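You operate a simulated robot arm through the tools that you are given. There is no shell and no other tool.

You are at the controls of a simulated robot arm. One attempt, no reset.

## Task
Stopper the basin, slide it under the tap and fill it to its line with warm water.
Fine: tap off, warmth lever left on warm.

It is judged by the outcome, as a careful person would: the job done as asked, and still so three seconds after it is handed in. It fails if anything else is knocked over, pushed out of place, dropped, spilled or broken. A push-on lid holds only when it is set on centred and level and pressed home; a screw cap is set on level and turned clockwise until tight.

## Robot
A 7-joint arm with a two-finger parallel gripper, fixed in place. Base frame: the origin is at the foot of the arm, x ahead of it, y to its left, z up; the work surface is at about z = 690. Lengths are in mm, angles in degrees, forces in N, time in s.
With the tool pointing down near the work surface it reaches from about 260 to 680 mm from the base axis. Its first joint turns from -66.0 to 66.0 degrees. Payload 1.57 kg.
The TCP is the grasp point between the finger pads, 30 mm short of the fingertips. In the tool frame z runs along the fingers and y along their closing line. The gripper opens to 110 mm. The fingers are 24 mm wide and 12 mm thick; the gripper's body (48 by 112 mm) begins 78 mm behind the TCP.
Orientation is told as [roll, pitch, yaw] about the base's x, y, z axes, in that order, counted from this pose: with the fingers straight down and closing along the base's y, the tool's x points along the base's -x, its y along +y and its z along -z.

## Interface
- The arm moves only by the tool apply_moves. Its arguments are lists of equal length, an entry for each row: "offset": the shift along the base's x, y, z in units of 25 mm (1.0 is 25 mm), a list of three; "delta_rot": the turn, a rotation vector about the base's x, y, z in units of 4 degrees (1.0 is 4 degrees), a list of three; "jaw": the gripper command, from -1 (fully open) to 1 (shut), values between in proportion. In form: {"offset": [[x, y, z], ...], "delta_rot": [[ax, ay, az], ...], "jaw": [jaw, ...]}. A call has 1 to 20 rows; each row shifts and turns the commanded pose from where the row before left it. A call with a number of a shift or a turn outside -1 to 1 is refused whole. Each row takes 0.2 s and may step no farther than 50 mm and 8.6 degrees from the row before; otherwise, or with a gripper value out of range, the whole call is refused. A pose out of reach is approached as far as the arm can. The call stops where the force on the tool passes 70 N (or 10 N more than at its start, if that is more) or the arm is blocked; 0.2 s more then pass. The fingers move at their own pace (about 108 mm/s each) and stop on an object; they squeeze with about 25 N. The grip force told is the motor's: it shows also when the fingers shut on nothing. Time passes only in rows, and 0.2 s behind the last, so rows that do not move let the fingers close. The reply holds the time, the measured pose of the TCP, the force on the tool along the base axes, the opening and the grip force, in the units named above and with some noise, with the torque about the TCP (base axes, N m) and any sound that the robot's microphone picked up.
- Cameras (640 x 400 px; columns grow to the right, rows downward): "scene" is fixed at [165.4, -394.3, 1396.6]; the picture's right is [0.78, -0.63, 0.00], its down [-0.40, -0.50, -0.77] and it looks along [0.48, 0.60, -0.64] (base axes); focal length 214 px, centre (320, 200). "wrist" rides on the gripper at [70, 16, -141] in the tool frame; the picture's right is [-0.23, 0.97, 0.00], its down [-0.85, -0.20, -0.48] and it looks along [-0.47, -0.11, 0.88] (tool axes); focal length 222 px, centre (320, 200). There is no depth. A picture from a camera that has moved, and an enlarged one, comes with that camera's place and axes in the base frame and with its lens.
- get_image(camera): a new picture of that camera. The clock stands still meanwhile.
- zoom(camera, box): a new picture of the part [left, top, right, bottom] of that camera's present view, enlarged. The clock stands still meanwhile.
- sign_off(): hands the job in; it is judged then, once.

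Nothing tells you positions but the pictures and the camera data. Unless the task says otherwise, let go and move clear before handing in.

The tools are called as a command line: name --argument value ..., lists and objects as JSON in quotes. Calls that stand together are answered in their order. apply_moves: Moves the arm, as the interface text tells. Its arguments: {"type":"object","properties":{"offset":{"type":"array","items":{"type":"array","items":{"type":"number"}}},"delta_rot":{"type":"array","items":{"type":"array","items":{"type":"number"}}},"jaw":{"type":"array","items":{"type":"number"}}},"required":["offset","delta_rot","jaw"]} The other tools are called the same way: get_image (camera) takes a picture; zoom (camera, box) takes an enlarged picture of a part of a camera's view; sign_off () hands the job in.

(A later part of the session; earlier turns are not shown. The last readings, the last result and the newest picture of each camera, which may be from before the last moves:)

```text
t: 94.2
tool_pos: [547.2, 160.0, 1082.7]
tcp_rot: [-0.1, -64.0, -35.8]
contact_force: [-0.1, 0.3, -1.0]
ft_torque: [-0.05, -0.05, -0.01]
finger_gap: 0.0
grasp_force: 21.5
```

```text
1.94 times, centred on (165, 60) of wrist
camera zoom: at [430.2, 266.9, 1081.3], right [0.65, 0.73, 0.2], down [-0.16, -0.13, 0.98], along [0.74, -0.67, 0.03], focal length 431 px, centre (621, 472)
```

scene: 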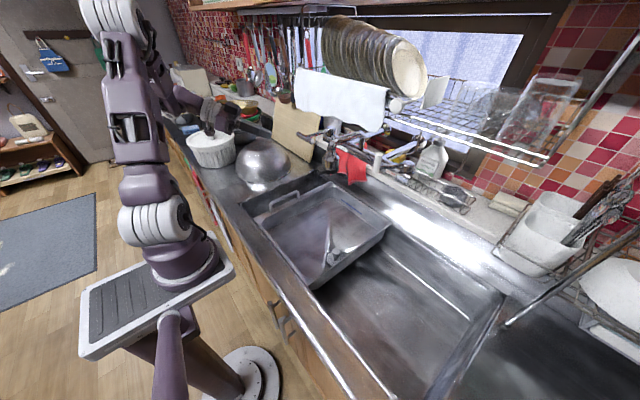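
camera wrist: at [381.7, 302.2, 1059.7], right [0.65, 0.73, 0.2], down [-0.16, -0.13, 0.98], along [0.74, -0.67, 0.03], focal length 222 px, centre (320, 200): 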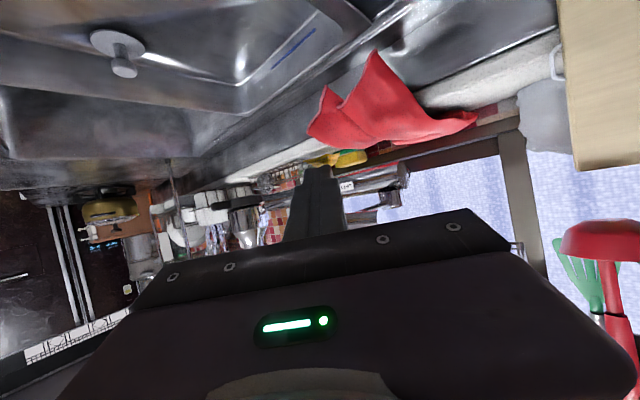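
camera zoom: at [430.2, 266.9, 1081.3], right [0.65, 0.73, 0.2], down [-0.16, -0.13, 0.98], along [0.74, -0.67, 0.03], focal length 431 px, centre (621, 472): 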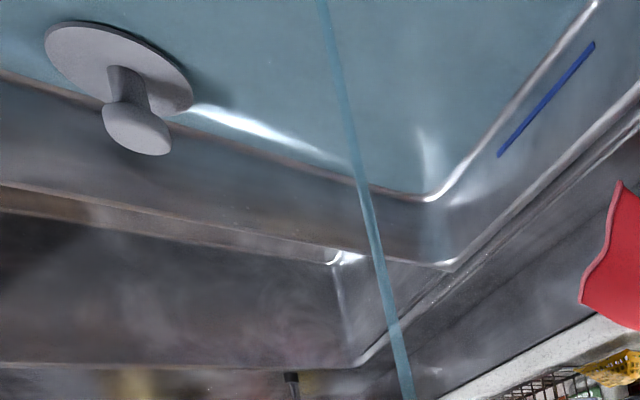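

The water only just covers the floor (the stopper's flange is still dry); I put the line at about z 811 and the level near 788. While it fills I move the fingers from under the bar to above it, ready to press it shut.

apply_moves --offset '[[-1, 0.727, 0], [-1, 0.727, 0.6], [0, 0, 1], [0.6, -0.44, 0.7], [1, -0.727, 0], [0.4, -0.28, 0]]' --delta_rot '[[0, 0, 0], [0, 0, 0], [0, 0, 0], [0, 0, 0], [0, 0, 0], [0, 0, 0]]' --jaw '[1, 1, 1, 1, 1, 1]'

zoom --camera "scene" --box '[240, 170, 400, 290]'

zoom --camera "scene" --box '[320, 180, 370, 220]'

zoom --camera "scene" --box '[260, 100, 340, 160]'

zoom --camera "wrist" --box '[0, 0, 330, 140]'

```text
t: 95.6
tool_pos: [547.3, 159.5, 1139.2]
tcp_rot: [0.0, -63.9, -35.7]
contact_force: [1.0, -0.3, 1.0]
ft_torque: [0.01, 0.04, 0.03]
finger_gap: 0.0
grasp_force: 21.8
```

```text
3.33 times, centred on (320, 230) of scene
camera zoom: at [165.4, -394.3, 1396.6], right [0.78, -0.63, 0.0], down [-0.4, -0.5, -0.77], along [0.48, 0.6, -0.64], focal length 715 px, centre (320, 100)
```

zoom: 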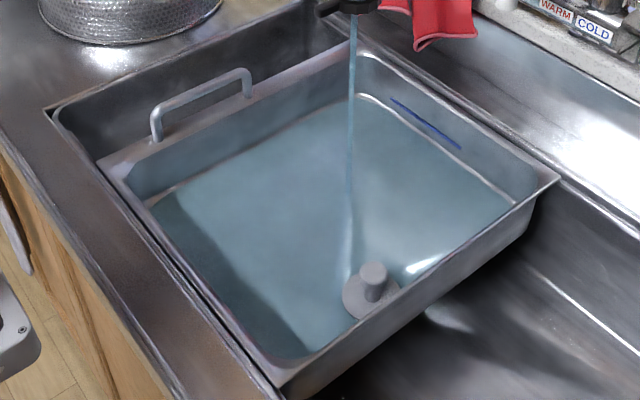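

```text
10.00 times, centred on (345, 200) of scene
camera zoom: at [165.4, -394.3, 1396.6], right [0.78, -0.63, 0.0], down [-0.4, -0.5, -0.77], along [0.48, 0.6, -0.64], focal length 2145 px, centre (70, 200)
```

zoom: 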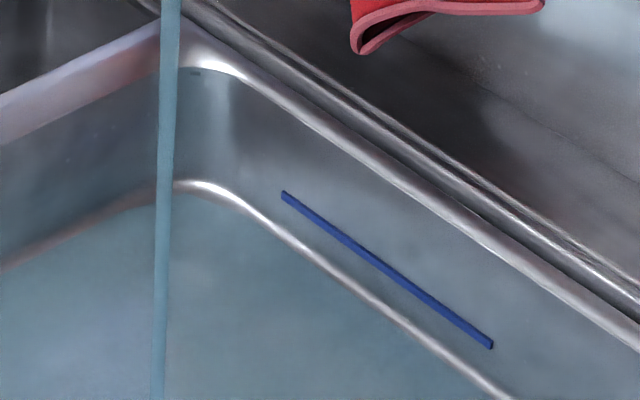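

```text
6.67 times, centred on (300, 130) of scene
camera zoom: at [165.4, -394.3, 1396.6], right [0.78, -0.63, 0.0], down [-0.4, -0.5, -0.77], along [0.48, 0.6, -0.64], focal length 1430 px, centre (453, 667)
```

zoom: 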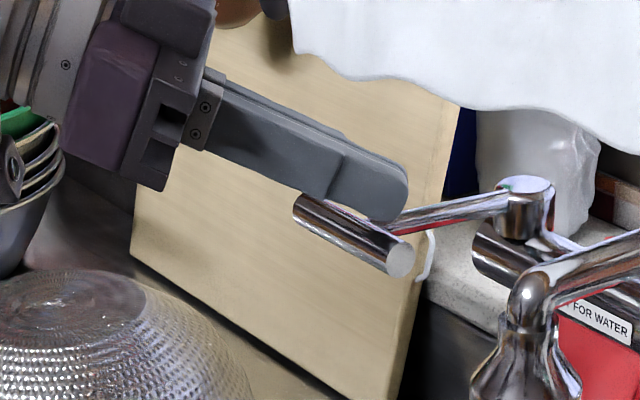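

```text
1.94 times, centred on (165, 70) of wrist
camera zoom: at [429.8, 266.4, 1137.8], right [0.65, 0.73, 0.2], down [-0.16, -0.13, 0.98], along [0.74, -0.67, 0.03], focal length 431 px, centre (621, 452)
```

zoom: 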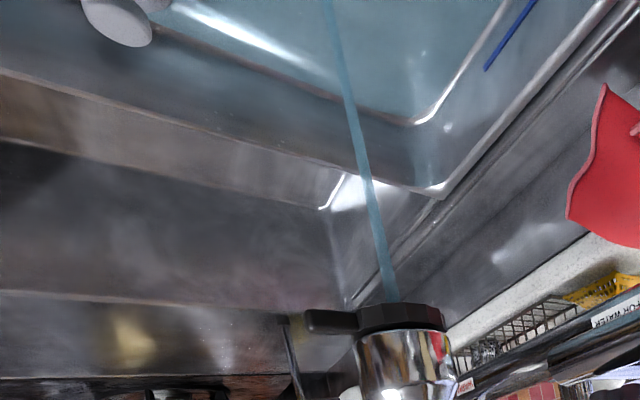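

The lever stays up and the stream runs; the level rises only slowly. I hold above the bar and wait two seconds, then compare.

apply_moves --offset '[[0, 0, 0], [0, 0, 0], [0, 0, 0], [0, 0, 0], [0, 0, 0], [0, 0, 0], [0, 0, 0], [0, 0, 0], [0, 0, 0], [0, 0, 0]]' --delta_rot '[[0, 0, 0], [0, 0, 0], [0, 0, 0], [0, 0, 0], [0, 0, 0], [0, 0, 0], [0, 0, 0], [0, 0, 0], [0, 0, 0], [0, 0, 0]]' --jaw '[1, 1, 1, 1, 1, 1, 1, 1, 1, 1]'

zoom --camera "scene" --box '[240, 170, 400, 290]'

zoom --camera "scene" --box '[320, 180, 370, 220]'

zoom --camera "scene" --box '[310, 235, 350, 270]'

```text
t: 97.8
tool_pos: [547.0, 160.3, 1139.3]
tcp_rot: [-0.1, -64.0, -35.7]
contact_force: [-0.3, 0.1, -0.1]
ft_torque: [0.02, 0.04, -0.01]
finger_gap: 0.1
grasp_force: 21.1
```

```text
3.33 times, centred on (320, 230) of scene
camera zoom: at [165.4, -394.3, 1396.6], right [0.78, -0.63, 0.0], down [-0.4, -0.5, -0.77], along [0.48, 0.6, -0.64], focal length 715 px, centre (320, 100)
```

zoom: 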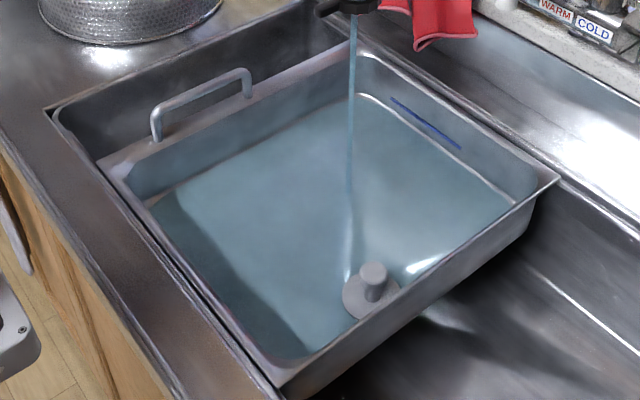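

```text
10.00 times, centred on (345, 200) of scene
camera zoom: at [165.4, -394.3, 1396.6], right [0.78, -0.63, 0.0], down [-0.4, -0.5, -0.77], along [0.48, 0.6, -0.64], focal length 2145 px, centre (70, 200)
```

zoom: 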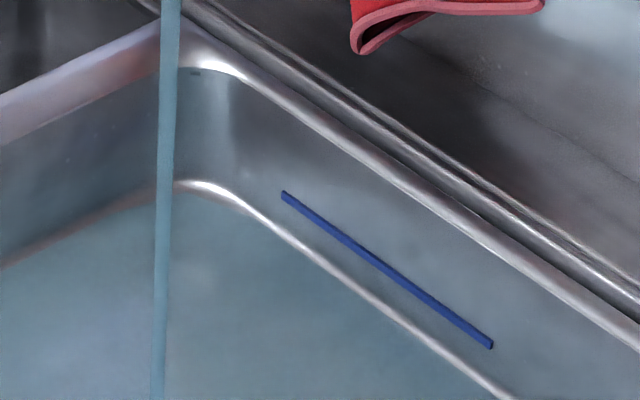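

```text
11.43 times, centred on (330, 252) of scene
camera zoom: at [165.4, -394.3, 1396.6], right [0.78, -0.63, 0.0], down [-0.4, -0.5, -0.77], along [0.48, 0.6, -0.64], focal length 2451 px, centre (206, -400)
```

zoom: 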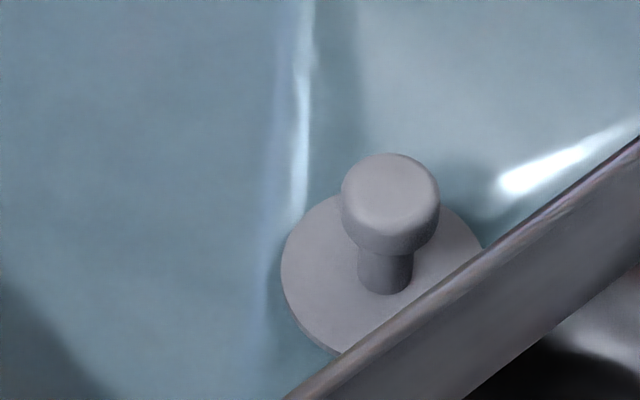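

No visible change in two seconds yet. I look closely at spots where a rising level would show: the wall base, the flange edge and the wrist view.

zoom --camera "scene" --box '[330, 182, 358, 204]'

zoom --camera "scene" --box '[318, 242, 342, 262]'

get_image --camera "wrist"

get_image --camera "scene"

```text
16.00 times, centred on (344, 193) of scene
camera zoom: at [165.4, -394.3, 1396.6], right [0.78, -0.63, 0.0], down [-0.4, -0.5, -0.77], along [0.48, 0.6, -0.64], focal length 3432 px, centre (-64, 312)
```

zoom: 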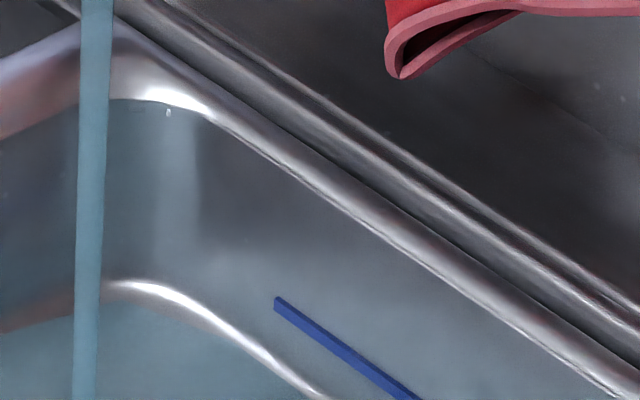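

```text
16.00 times, centred on (330, 252) of scene
camera zoom: at [165.4, -394.3, 1396.6], right [0.78, -0.63, 0.0], down [-0.4, -0.5, -0.77], along [0.48, 0.6, -0.64], focal length 3432 px, centre (160, -632)
```

zoom: 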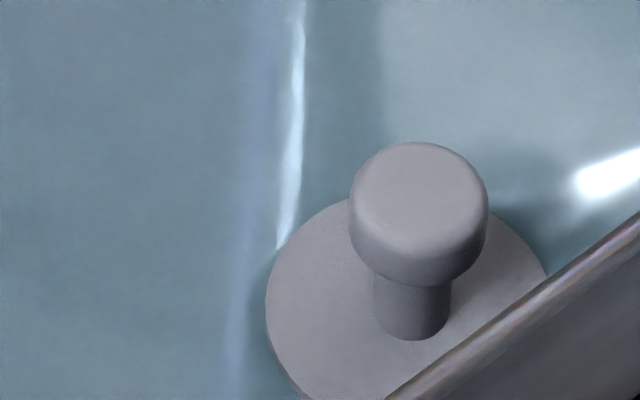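

```text
taken
camera wrist: at [429.7, 266.6, 1137.7], right [0.65, 0.73, 0.2], down [-0.16, -0.13, 0.98], along [0.74, -0.67, 0.03], focal length 222 px, centre (320, 200)
```

wrist: 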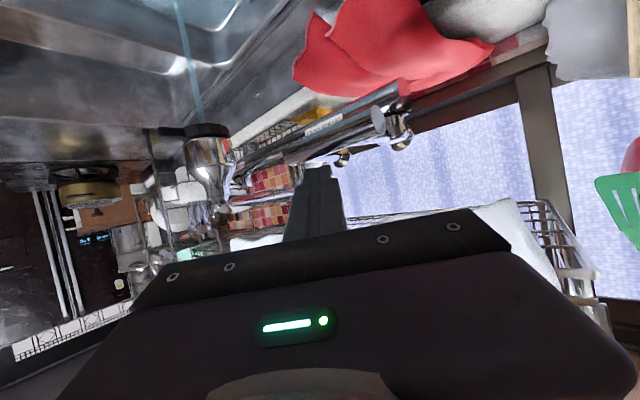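

```text
taken
```

scene: 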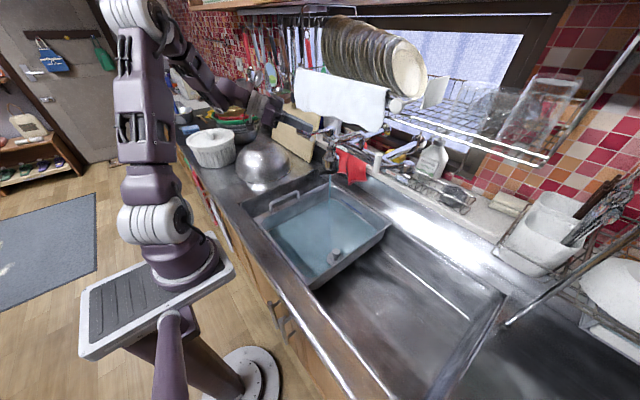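

The waterline seems to creep up the wall's base slowly. I wait four more seconds and compare the same views.

apply_moves --offset '[[0, 0, 0], [0, 0, 0], [0, 0, 0], [0, 0, 0], [0, 0, 0], [0, 0, 0], [0, 0, 0], [0, 0, 0], [0, 0, 0], [0, 0, 0], [0, 0, 0], [0, 0, 0], [0, 0, 0], [0, 0, 0], [0, 0, 0], [0, 0, 0], [0, 0, 0], [0, 0, 0], [0, 0, 0], [0, 0, 0]]' --delta_rot '[[0, 0, 0], [0, 0, 0], [0, 0, 0], [0, 0, 0], [0, 0, 0], [0, 0, 0], [0, 0, 0], [0, 0, 0], [0, 0, 0], [0, 0, 0], [0, 0, 0], [0, 0, 0], [0, 0, 0], [0, 0, 0], [0, 0, 0], [0, 0, 0], [0, 0, 0], [0, 0, 0], [0, 0, 0], [0, 0, 0]]' --jaw '[1, 1, 1, 1, 1, 1, 1, 1, 1, 1, 1, 1, 1, 1, 1, 1, 1, 1, 1, 1]'

zoom --camera "scene" --box '[240, 170, 400, 290]'

zoom --camera "scene" --box '[320, 180, 370, 220]'

zoom --camera "scene" --box '[310, 235, 350, 270]'

```text
t: 102.0
tool_pos: [547.1, 159.8, 1139.2]
tcp_rot: [-0.1, -64.0, -35.8]
contact_force: [0.1, 1.1, -0.6]
ft_torque: [0.0, 0.01, 0.03]
finger_gap: 0.0
grasp_force: 20.8
```

```text
3.33 times, centred on (320, 230) of scene
camera zoom: at [165.4, -394.3, 1396.6], right [0.78, -0.63, 0.0], down [-0.4, -0.5, -0.77], along [0.48, 0.6, -0.64], focal length 715 px, centre (320, 100)
```

zoom: 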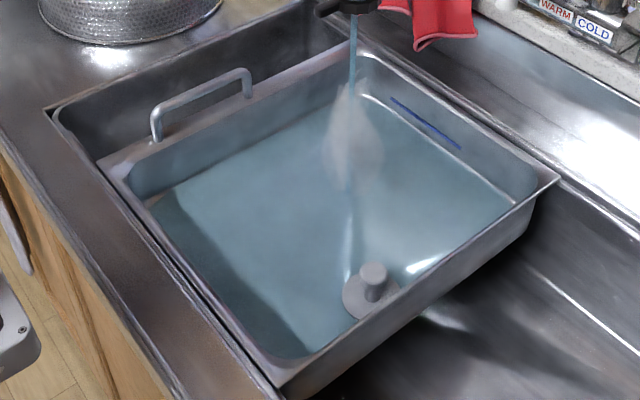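

```text
10.00 times, centred on (345, 200) of scene
camera zoom: at [165.4, -394.3, 1396.6], right [0.78, -0.63, 0.0], down [-0.4, -0.5, -0.77], along [0.48, 0.6, -0.64], focal length 2145 px, centre (70, 200)
```

zoom: 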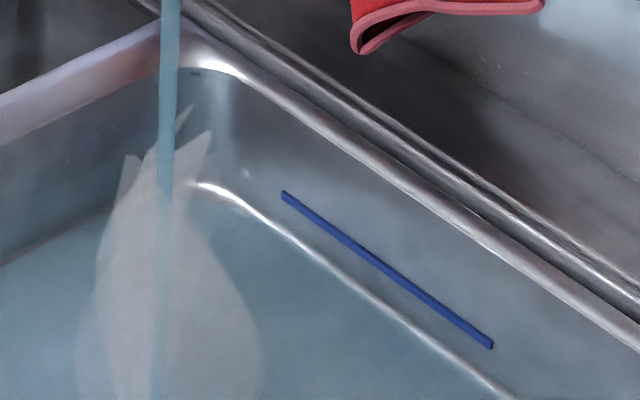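

```text
11.43 times, centred on (330, 252) of scene
camera zoom: at [165.4, -394.3, 1396.6], right [0.78, -0.63, 0.0], down [-0.4, -0.5, -0.77], along [0.48, 0.6, -0.64], focal length 2451 px, centre (206, -400)
```

zoom: 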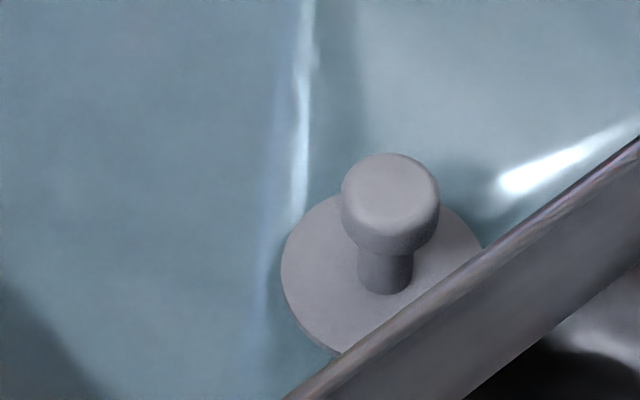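

Steam now rises from the stream, so the water is warm. I measure the creeping waterline on the left wall.

zoom --camera "scene" --box '[265, 210, 325, 255]'

zoom --camera "scene" --box '[345, 195, 380, 225]'

```text
8.89 times, centred on (295, 232) of scene
camera zoom: at [165.4, -394.3, 1396.6], right [0.78, -0.63, 0.0], down [-0.4, -0.5, -0.77], along [0.48, 0.6, -0.64], focal length 1906 px, centre (542, -89)
```

zoom: 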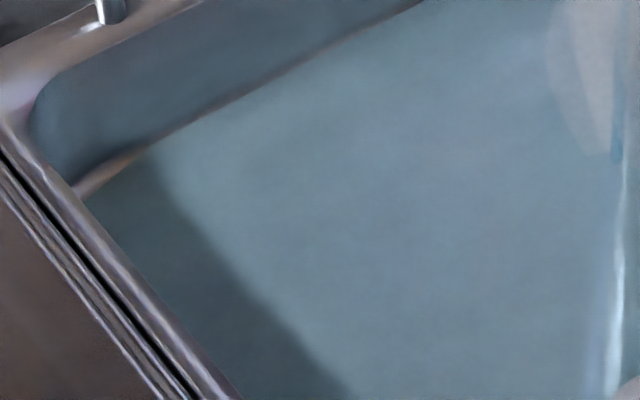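

```text
13.33 times, centred on (362, 210) of scene
camera zoom: at [165.4, -394.3, 1396.6], right [0.78, -0.63, 0.0], down [-0.4, -0.5, -0.77], along [0.48, 0.6, -0.64], focal length 2860 px, centre (-247, 67)
```

zoom: 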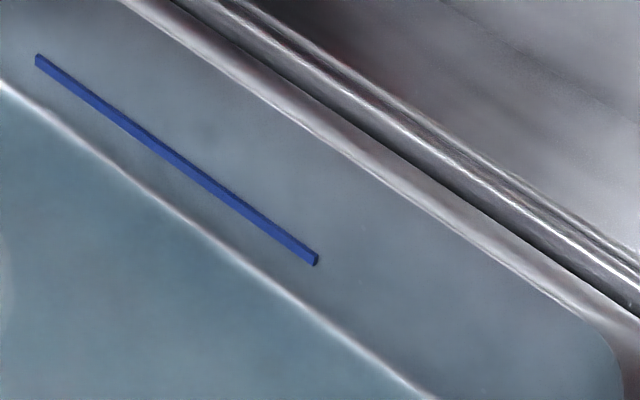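

The waterline is climbing the wall's curved base; I estimate 15–20 mm still to go at about 0.6 mm/s. I keep waiting in short spells and check.

apply_moves --offset '[[0, 0, 0], [0, 0, 0], [0, 0, 0], [0, 0, 0], [0, 0, 0], [0, 0, 0], [0, 0, 0], [0, 0, 0], [0, 0, 0], [0, 0, 0], [0, 0, 0], [0, 0, 0], [0, 0, 0], [0, 0, 0], [0, 0, 0], [0, 0, 0], [0, 0, 0], [0, 0, 0], [0, 0, 0], [0, 0, 0]]' --delta_rot '[[0, 0, 0], [0, 0, 0], [0, 0, 0], [0, 0, 0], [0, 0, 0], [0, 0, 0], [0, 0, 0], [0, 0, 0], [0, 0, 0], [0, 0, 0], [0, 0, 0], [0, 0, 0], [0, 0, 0], [0, 0, 0], [0, 0, 0], [0, 0, 0], [0, 0, 0], [0, 0, 0], [0, 0, 0], [0, 0, 0]]' --jaw '[1, 1, 1, 1, 1, 1, 1, 1, 1, 1, 1, 1, 1, 1, 1, 1, 1, 1, 1, 1]'

zoom --camera "scene" --box '[345, 195, 380, 225]'

zoom --camera "scene" --box '[310, 235, 350, 270]'

zoom --camera "scene" --box '[265, 210, 325, 255]'

```text
t: 106.2
tool_pos: [546.8, 161.7, 1138.2]
tcp_rot: [0.0, -64.0, -35.7]
contact_force: [-0.2, 0.4, -0.5]
ft_torque: [0.03, 0.01, -0.01]
finger_gap: 0.0
grasp_force: 21.4
```

```text
13.33 times, centred on (362, 210) of scene
camera zoom: at [165.4, -394.3, 1396.6], right [0.78, -0.63, 0.0], down [-0.4, -0.5, -0.77], along [0.48, 0.6, -0.64], focal length 2860 px, centre (-247, 67)
```

zoom: 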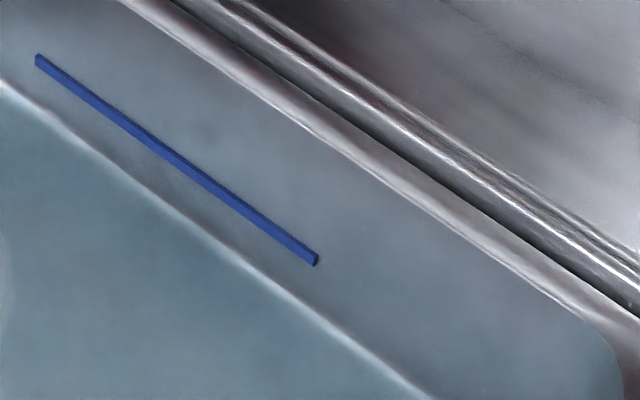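

```text
11.43 times, centred on (330, 252) of scene
camera zoom: at [165.4, -394.3, 1396.6], right [0.78, -0.63, 0.0], down [-0.4, -0.5, -0.77], along [0.48, 0.6, -0.64], focal length 2451 px, centre (206, -400)
```

zoom: 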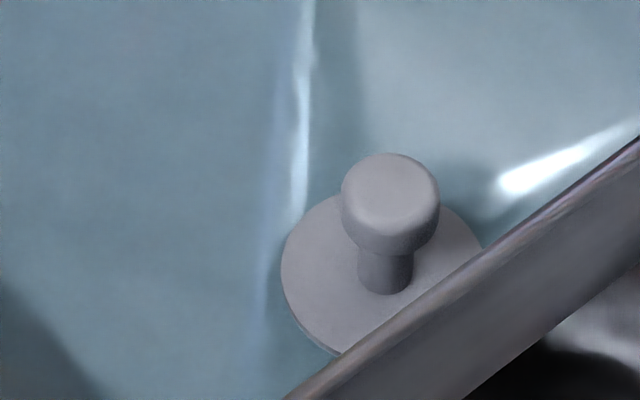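

```text
8.89 times, centred on (295, 232) of scene
camera zoom: at [165.4, -394.3, 1396.6], right [0.78, -0.63, 0.0], down [-0.4, -0.5, -0.77], along [0.48, 0.6, -0.64], focal length 1906 px, centre (542, -89)
```

zoom: 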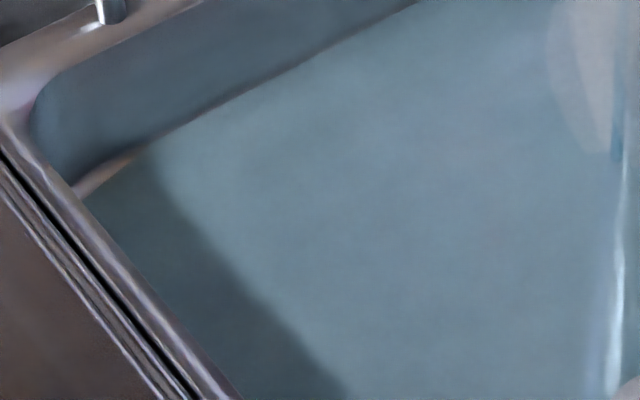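

The rise is slow. I take a very close view to measure the waterline relative to the blue line for a rate.

zoom --camera "scene" --box '[344, 196, 360, 208]'

zoom --camera "scene" --box '[262, 224, 282, 238]'

zoom --camera "scene" --box '[330, 260, 400, 310]'

zoom --camera "scene" --box '[265, 110, 325, 160]'

```text
16.00 times, centred on (352, 202) of scene
camera zoom: at [165.4, -394.3, 1396.6], right [0.78, -0.63, 0.0], down [-0.4, -0.5, -0.77], along [0.48, 0.6, -0.64], focal length 3432 px, centre (-192, 168)
```

zoom: 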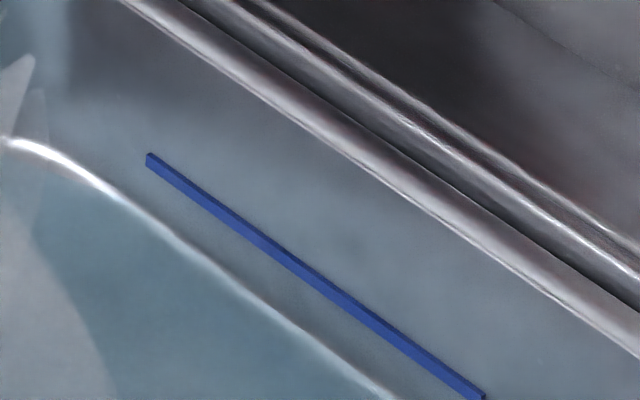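

```text
16.00 times, centred on (272, 231) of scene
camera zoom: at [165.4, -394.3, 1396.6], right [0.78, -0.63, 0.0], down [-0.4, -0.5, -0.77], along [0.48, 0.6, -0.64], focal length 3432 px, centre (1088, -296)
```

zoom: 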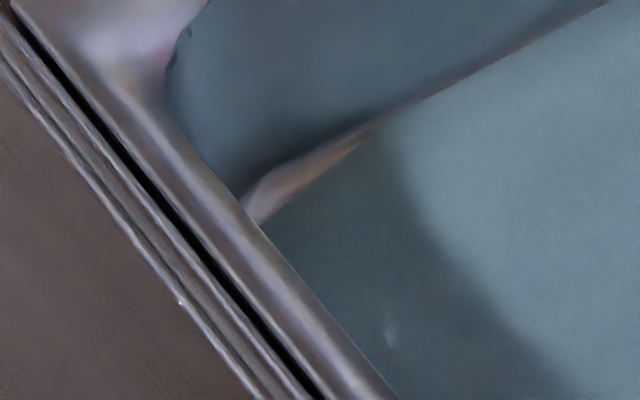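

```text
8.00 times, centred on (365, 285) of scene
camera zoom: at [165.4, -394.3, 1396.6], right [0.78, -0.63, 0.0], down [-0.4, -0.5, -0.77], along [0.48, 0.6, -0.64], focal length 1716 px, centre (-40, -480)
```

zoom: 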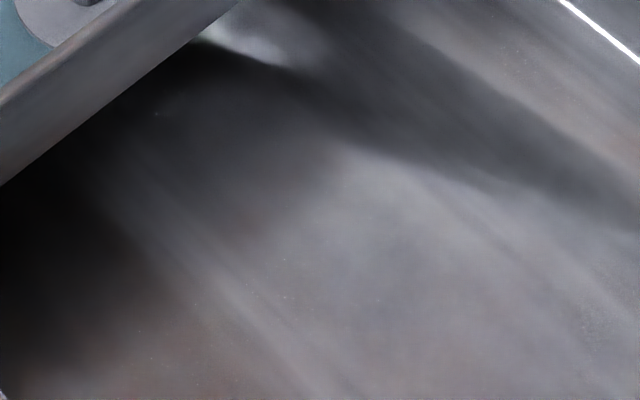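

```text
8.00 times, centred on (295, 135) of scene
camera zoom: at [165.4, -394.3, 1396.6], right [0.78, -0.63, 0.0], down [-0.4, -0.5, -0.77], along [0.48, 0.6, -0.64], focal length 1716 px, centre (520, 720)
```

zoom: 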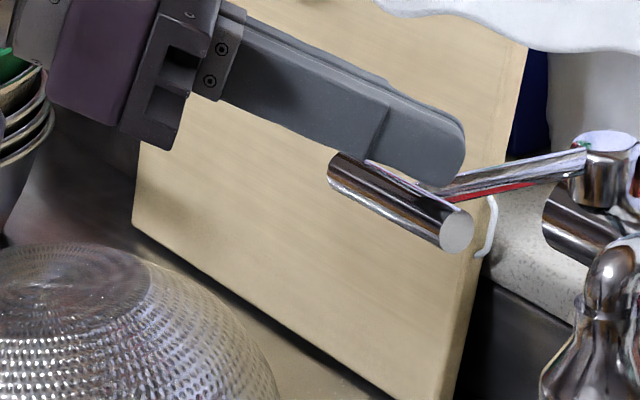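

I wait eight more seconds and take the same close view.

apply_moves --offset '[[0, 0, 0], [0, 0, 0], [0, 0, 0], [0, 0, 0], [0, 0, 0], [0, 0, 0], [0, 0, 0], [0, 0, 0], [0, 0, 0], [0, 0, 0], [0, 0, 0], [0, 0, 0], [0, 0, 0], [0, 0, 0], [0, 0, 0], [0, 0, 0], [0, 0, 0], [0, 0, 0], [0, 0, 0], [0, 0, 0]]' --delta_rot '[[0, 0, 0], [0, 0, 0], [0, 0, 0], [0, 0, 0], [0, 0, 0], [0, 0, 0], [0, 0, 0], [0, 0, 0], [0, 0, 0], [0, 0, 0], [0, 0, 0], [0, 0, 0], [0, 0, 0], [0, 0, 0], [0, 0, 0], [0, 0, 0], [0, 0, 0], [0, 0, 0], [0, 0, 0], [0, 0, 0]]' --jaw '[1, 1, 1, 1, 1, 1, 1, 1, 1, 1, 1, 1, 1, 1, 1, 1, 1, 1, 1, 1]'

apply_moves --offset '[[0, 0, 0], [0, 0, 0], [0, 0, 0], [0, 0, 0], [0, 0, 0], [0, 0, 0], [0, 0, 0], [0, 0, 0], [0, 0, 0], [0, 0, 0], [0, 0, 0], [0, 0, 0], [0, 0, 0], [0, 0, 0], [0, 0, 0], [0, 0, 0], [0, 0, 0], [0, 0, 0], [0, 0, 0], [0, 0, 0]]' --delta_rot '[[0, 0, 0], [0, 0, 0], [0, 0, 0], [0, 0, 0], [0, 0, 0], [0, 0, 0], [0, 0, 0], [0, 0, 0], [0, 0, 0], [0, 0, 0], [0, 0, 0], [0, 0, 0], [0, 0, 0], [0, 0, 0], [0, 0, 0], [0, 0, 0], [0, 0, 0], [0, 0, 0], [0, 0, 0], [0, 0, 0]]' --jaw '[1, 1, 1, 1, 1, 1, 1, 1, 1, 1, 1, 1, 1, 1, 1, 1, 1, 1, 1, 1]'

zoom --camera "scene" --box '[344, 196, 360, 208]'

zoom --camera "scene" --box '[262, 224, 282, 238]'

zoom --camera "scene" --box '[240, 170, 400, 290]'

zoom --camera "scene" --box '[318, 242, 342, 262]'

```text
t: 110.4
tool_pos: [547.8, 159.8, 1139.4]
tcp_rot: [-0.1, -64.0, -35.8]
contact_force: [-0.2, -0.7, -0.1]
ft_torque: [0.0, -0.04, -0.02]
finger_gap: 0.0
grasp_force: 21.6
```

```text
t: 114.6
tool_pos: [547.8, 160.5, 1140.1]
tcp_rot: [-0.1, -63.9, -35.8]
contact_force: [-0.2, 0.2, 0.1]
ft_torque: [-0.02, 0.0, 0.0]
finger_gap: 0.0
grasp_force: 20.9
```

```text
16.00 times, centred on (352, 202) of scene
camera zoom: at [165.4, -394.3, 1396.6], right [0.78, -0.63, 0.0], down [-0.4, -0.5, -0.77], along [0.48, 0.6, -0.64], focal length 3432 px, centre (-192, 168)
```

zoom: 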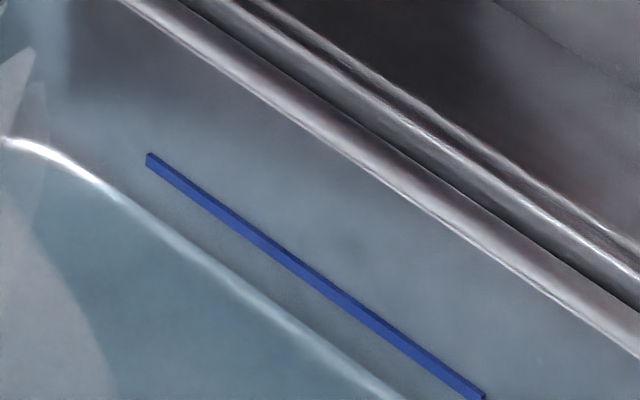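

```text
16.00 times, centred on (272, 231) of scene
camera zoom: at [165.4, -394.3, 1396.6], right [0.78, -0.63, 0.0], down [-0.4, -0.5, -0.77], along [0.48, 0.6, -0.64], focal length 3432 px, centre (1088, -296)
```

zoom: 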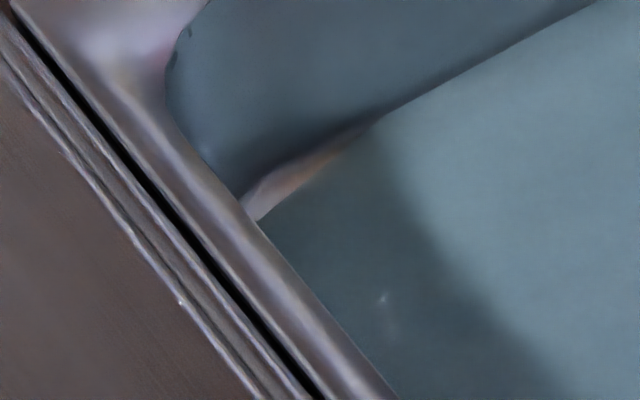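

```text
3.33 times, centred on (320, 230) of scene
camera zoom: at [165.4, -394.3, 1396.6], right [0.78, -0.63, 0.0], down [-0.4, -0.5, -0.77], along [0.48, 0.6, -0.64], focal length 715 px, centre (320, 100)
```

zoom: 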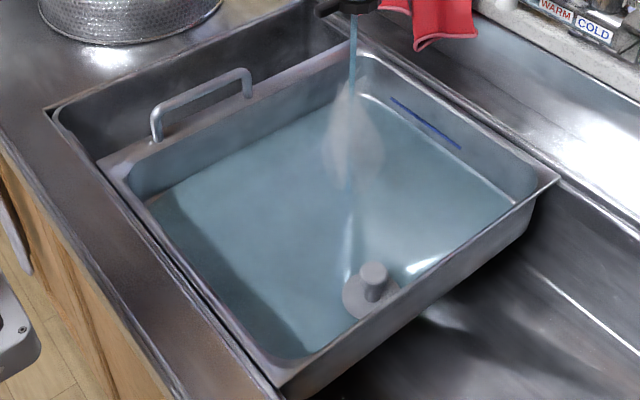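

```text
16.00 times, centred on (330, 252) of scene
camera zoom: at [165.4, -394.3, 1396.6], right [0.78, -0.63, 0.0], down [-0.4, -0.5, -0.77], along [0.48, 0.6, -0.64], focal length 3432 px, centre (160, -632)
```

zoom: 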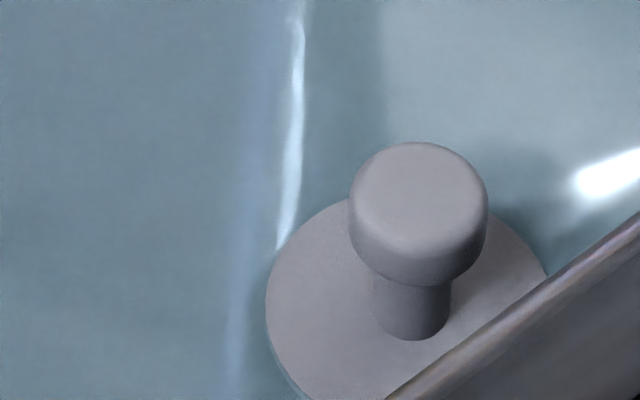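

The level gains about 0.25 mm/s, good for accuracy. I wait another 12 seconds or so and check again.

apply_moves --offset '[[0, 0, 0], [0, 0, 0], [0, 0, 0], [0, 0, 0], [0, 0, 0], [0, 0, 0], [0, 0, 0], [0, 0, 0], [0, 0, 0], [0, 0, 0], [0, 0, 0], [0, 0, 0], [0, 0, 0], [0, 0, 0], [0, 0, 0], [0, 0, 0], [0, 0, 0], [0, 0, 0], [0, 0, 0], [0, 0, 0]]' --delta_rot '[[0, 0, 0], [0, 0, 0], [0, 0, 0], [0, 0, 0], [0, 0, 0], [0, 0, 0], [0, 0, 0], [0, 0, 0], [0, 0, 0], [0, 0, 0], [0, 0, 0], [0, 0, 0], [0, 0, 0], [0, 0, 0], [0, 0, 0], [0, 0, 0], [0, 0, 0], [0, 0, 0], [0, 0, 0], [0, 0, 0]]' --jaw '[1, 1, 1, 1, 1, 1, 1, 1, 1, 1, 1, 1, 1, 1, 1, 1, 1, 1, 1, 1]'

apply_moves --offset '[[0, 0, 0], [0, 0, 0], [0, 0, 0], [0, 0, 0], [0, 0, 0], [0, 0, 0], [0, 0, 0], [0, 0, 0], [0, 0, 0], [0, 0, 0], [0, 0, 0], [0, 0, 0], [0, 0, 0], [0, 0, 0], [0, 0, 0], [0, 0, 0], [0, 0, 0], [0, 0, 0], [0, 0, 0], [0, 0, 0]]' --delta_rot '[[0, 0, 0], [0, 0, 0], [0, 0, 0], [0, 0, 0], [0, 0, 0], [0, 0, 0], [0, 0, 0], [0, 0, 0], [0, 0, 0], [0, 0, 0], [0, 0, 0], [0, 0, 0], [0, 0, 0], [0, 0, 0], [0, 0, 0], [0, 0, 0], [0, 0, 0], [0, 0, 0], [0, 0, 0], [0, 0, 0]]' --jaw '[1, 1, 1, 1, 1, 1, 1, 1, 1, 1, 1, 1, 1, 1, 1, 1, 1, 1, 1, 1]'

apply_moves --offset '[[0, 0, 0], [0, 0, 0], [0, 0, 0], [0, 0, 0], [0, 0, 0], [0, 0, 0], [0, 0, 0], [0, 0, 0], [0, 0, 0], [0, 0, 0], [0, 0, 0], [0, 0, 0], [0, 0, 0], [0, 0, 0], [0, 0, 0], [0, 0, 0], [0, 0, 0], [0, 0, 0], [0, 0, 0], [0, 0, 0]]' --delta_rot '[[0, 0, 0], [0, 0, 0], [0, 0, 0], [0, 0, 0], [0, 0, 0], [0, 0, 0], [0, 0, 0], [0, 0, 0], [0, 0, 0], [0, 0, 0], [0, 0, 0], [0, 0, 0], [0, 0, 0], [0, 0, 0], [0, 0, 0], [0, 0, 0], [0, 0, 0], [0, 0, 0], [0, 0, 0], [0, 0, 0]]' --jaw '[1, 1, 1, 1, 1, 1, 1, 1, 1, 1, 1, 1, 1, 1, 1, 1, 1, 1, 1, 1]'

zoom --camera "scene" --box '[344, 196, 360, 208]'

zoom --camera "scene" --box '[262, 224, 282, 238]'

zoom --camera "scene" --box '[318, 242, 342, 262]'

zoom --camera "scene" --box '[240, 170, 400, 290]'

```text
t: 118.8
tool_pos: [546.2, 158.5, 1138.9]
tcp_rot: [-0.1, -64.0, -35.8]
contact_force: [0.9, 0.1, 0.2]
ft_torque: [0.05, -0.02, 0.02]
finger_gap: 0.1
grasp_force: 21.1
```

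```text
t: 123.0
tool_pos: [547.3, 159.7, 1138.3]
tcp_rot: [0.0, -64.0, -35.8]
contact_force: [0.1, 0.3, -0.2]
ft_torque: [-0.02, -0.02, 0.02]
finger_gap: 0.0
grasp_force: 21.2
```

```text
t: 127.2
tool_pos: [546.8, 160.6, 1139.7]
tcp_rot: [0.0, -64.0, -35.7]
contact_force: [-0.4, 0.0, 0.1]
ft_torque: [0.02, -0.01, -0.02]
finger_gap: 0.0
grasp_force: 21.6
```

```text
16.00 times, centred on (352, 202) of scene
camera zoom: at [165.4, -394.3, 1396.6], right [0.78, -0.63, 0.0], down [-0.4, -0.5, -0.77], along [0.48, 0.6, -0.64], focal length 3432 px, centre (-192, 168)
```

zoom: 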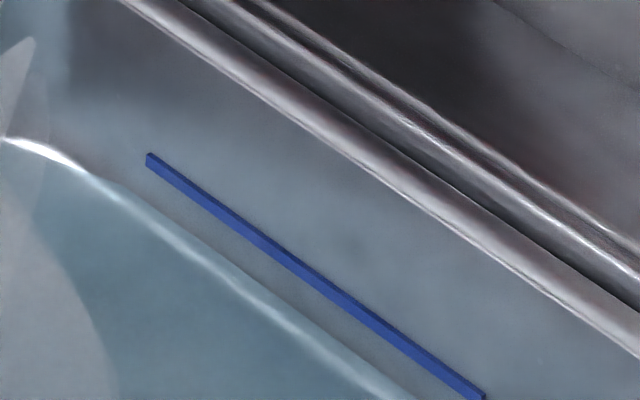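

```text
16.00 times, centred on (272, 231) of scene
camera zoom: at [165.4, -394.3, 1396.6], right [0.78, -0.63, 0.0], down [-0.4, -0.5, -0.77], along [0.48, 0.6, -0.64], focal length 3432 px, centre (1088, -296)
```

zoom: 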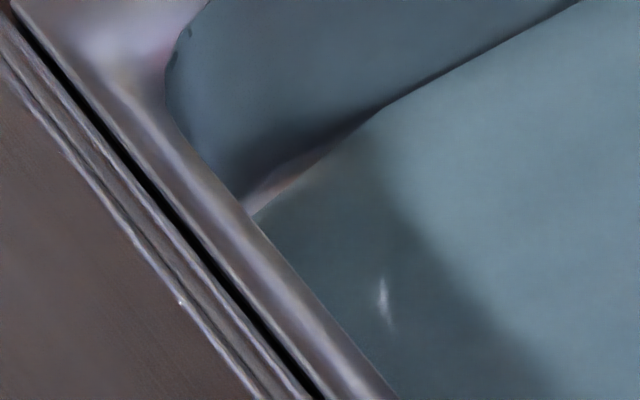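

```text
16.00 times, centred on (330, 252) of scene
camera zoom: at [165.4, -394.3, 1396.6], right [0.78, -0.63, 0.0], down [-0.4, -0.5, -0.77], along [0.48, 0.6, -0.64], focal length 3432 px, centre (160, -632)
```

zoom: 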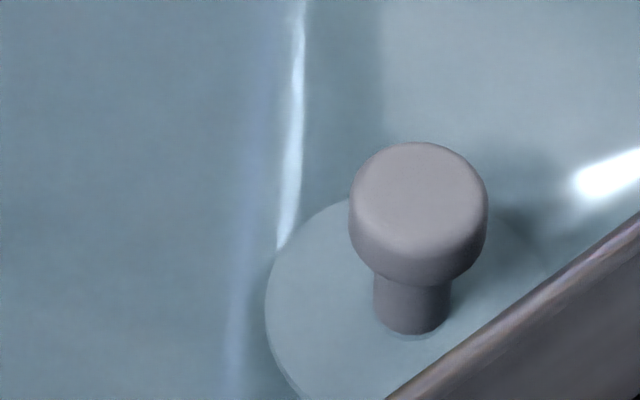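

```text
3.33 times, centred on (320, 230) of scene
camera zoom: at [165.4, -394.3, 1396.6], right [0.78, -0.63, 0.0], down [-0.4, -0.5, -0.77], along [0.48, 0.6, -0.64], focal length 715 px, centre (320, 100)
```

zoom: 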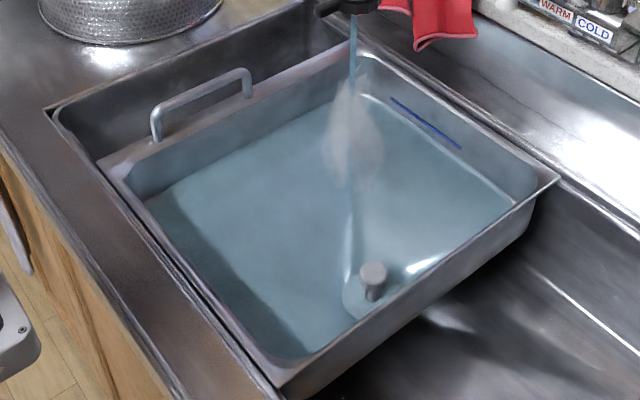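

The stopper's flange is now under water and the waterline is about 11 mm below the blue line. I wait some 17 seconds more and recheck.

apply_moves --offset '[[0, 0, 0], [0, 0, 0], [0, 0, 0], [0, 0, 0], [0, 0, 0], [0, 0, 0], [0, 0, 0], [0, 0, 0], [0, 0, 0], [0, 0, 0], [0, 0, 0], [0, 0, 0], [0, 0, 0], [0, 0, 0], [0, 0, 0], [0, 0, 0], [0, 0, 0], [0, 0, 0], [0, 0, 0], [0, 0, 0]]' --delta_rot '[[0, 0, 0], [0, 0, 0], [0, 0, 0], [0, 0, 0], [0, 0, 0], [0, 0, 0], [0, 0, 0], [0, 0, 0], [0, 0, 0], [0, 0, 0], [0, 0, 0], [0, 0, 0], [0, 0, 0], [0, 0, 0], [0, 0, 0], [0, 0, 0], [0, 0, 0], [0, 0, 0], [0, 0, 0], [0, 0, 0]]' --jaw '[1, 1, 1, 1, 1, 1, 1, 1, 1, 1, 1, 1, 1, 1, 1, 1, 1, 1, 1, 1]'

apply_moves --offset '[[0, 0, 0], [0, 0, 0], [0, 0, 0], [0, 0, 0], [0, 0, 0], [0, 0, 0], [0, 0, 0], [0, 0, 0], [0, 0, 0], [0, 0, 0], [0, 0, 0], [0, 0, 0], [0, 0, 0], [0, 0, 0], [0, 0, 0], [0, 0, 0], [0, 0, 0], [0, 0, 0], [0, 0, 0], [0, 0, 0]]' --delta_rot '[[0, 0, 0], [0, 0, 0], [0, 0, 0], [0, 0, 0], [0, 0, 0], [0, 0, 0], [0, 0, 0], [0, 0, 0], [0, 0, 0], [0, 0, 0], [0, 0, 0], [0, 0, 0], [0, 0, 0], [0, 0, 0], [0, 0, 0], [0, 0, 0], [0, 0, 0], [0, 0, 0], [0, 0, 0], [0, 0, 0]]' --jaw '[1, 1, 1, 1, 1, 1, 1, 1, 1, 1, 1, 1, 1, 1, 1, 1, 1, 1, 1, 1]'

apply_moves --offset '[[0, 0, 0], [0, 0, 0], [0, 0, 0], [0, 0, 0], [0, 0, 0], [0, 0, 0], [0, 0, 0], [0, 0, 0], [0, 0, 0], [0, 0, 0], [0, 0, 0], [0, 0, 0], [0, 0, 0], [0, 0, 0], [0, 0, 0], [0, 0, 0], [0, 0, 0], [0, 0, 0], [0, 0, 0], [0, 0, 0]]' --delta_rot '[[0, 0, 0], [0, 0, 0], [0, 0, 0], [0, 0, 0], [0, 0, 0], [0, 0, 0], [0, 0, 0], [0, 0, 0], [0, 0, 0], [0, 0, 0], [0, 0, 0], [0, 0, 0], [0, 0, 0], [0, 0, 0], [0, 0, 0], [0, 0, 0], [0, 0, 0], [0, 0, 0], [0, 0, 0], [0, 0, 0]]' --jaw '[1, 1, 1, 1, 1, 1, 1, 1, 1, 1, 1, 1, 1, 1, 1, 1, 1, 1, 1, 1]'

zoom --camera "scene" --box '[344, 196, 360, 208]'

zoom --camera "scene" --box '[318, 242, 342, 262]'

zoom --camera "scene" --box '[352, 202, 376, 218]'

```text
t: 131.4
tool_pos: [547.5, 159.6, 1139.4]
tcp_rot: [-0.1, -64.1, -35.7]
contact_force: [-0.3, -0.3, 0.3]
ft_torque: [0.01, -0.02, 0.0]
finger_gap: 0.2
grasp_force: 21.0
```

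```text
t: 135.6
tool_pos: [547.3, 159.8, 1138.7]
tcp_rot: [-0.1, -63.9, -35.8]
contact_force: [-0.5, -0.4, -0.1]
ft_torque: [0.0, 0.03, 0.01]
finger_gap: 0.0
grasp_force: 21.5
```

```text
t: 139.8
tool_pos: [547.4, 160.4, 1138.7]
tcp_rot: [-0.2, -64.0, -35.8]
contact_force: [-0.6, -0.4, 0.0]
ft_torque: [-0.03, -0.03, -0.02]
finger_gap: 0.0
grasp_force: 21.0
```

```text
16.00 times, centred on (352, 202) of scene
camera zoom: at [165.4, -394.3, 1396.6], right [0.78, -0.63, 0.0], down [-0.4, -0.5, -0.77], along [0.48, 0.6, -0.64], focal length 3432 px, centre (-192, 168)
```

zoom: 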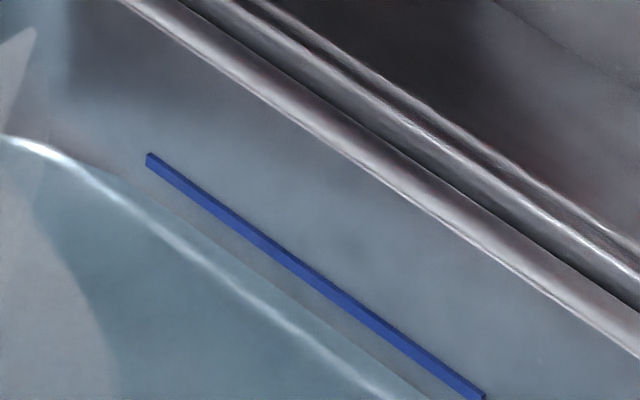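

```text
16.00 times, centred on (330, 252) of scene
camera zoom: at [165.4, -394.3, 1396.6], right [0.78, -0.63, 0.0], down [-0.4, -0.5, -0.77], along [0.48, 0.6, -0.64], focal length 3432 px, centre (160, -632)
```

zoom: 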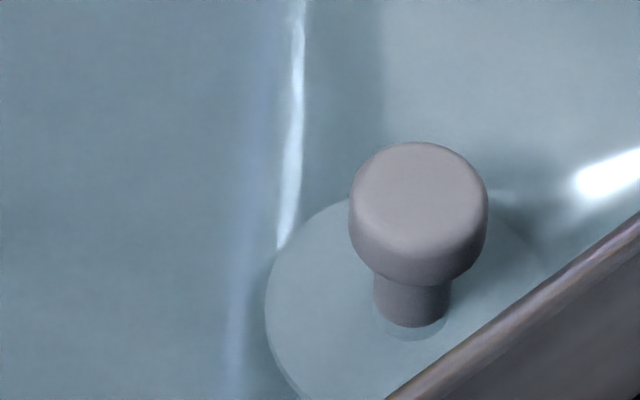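

```text
16.00 times, centred on (364, 210) of scene
camera zoom: at [165.4, -394.3, 1396.6], right [0.78, -0.63, 0.0], down [-0.4, -0.5, -0.77], along [0.48, 0.6, -0.64], focal length 3432 px, centre (-384, 40)
```

zoom: 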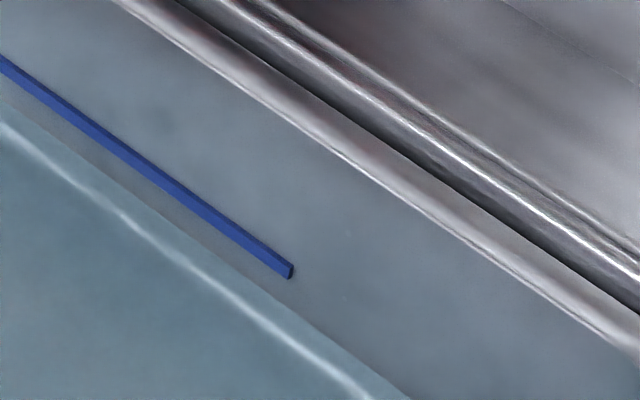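

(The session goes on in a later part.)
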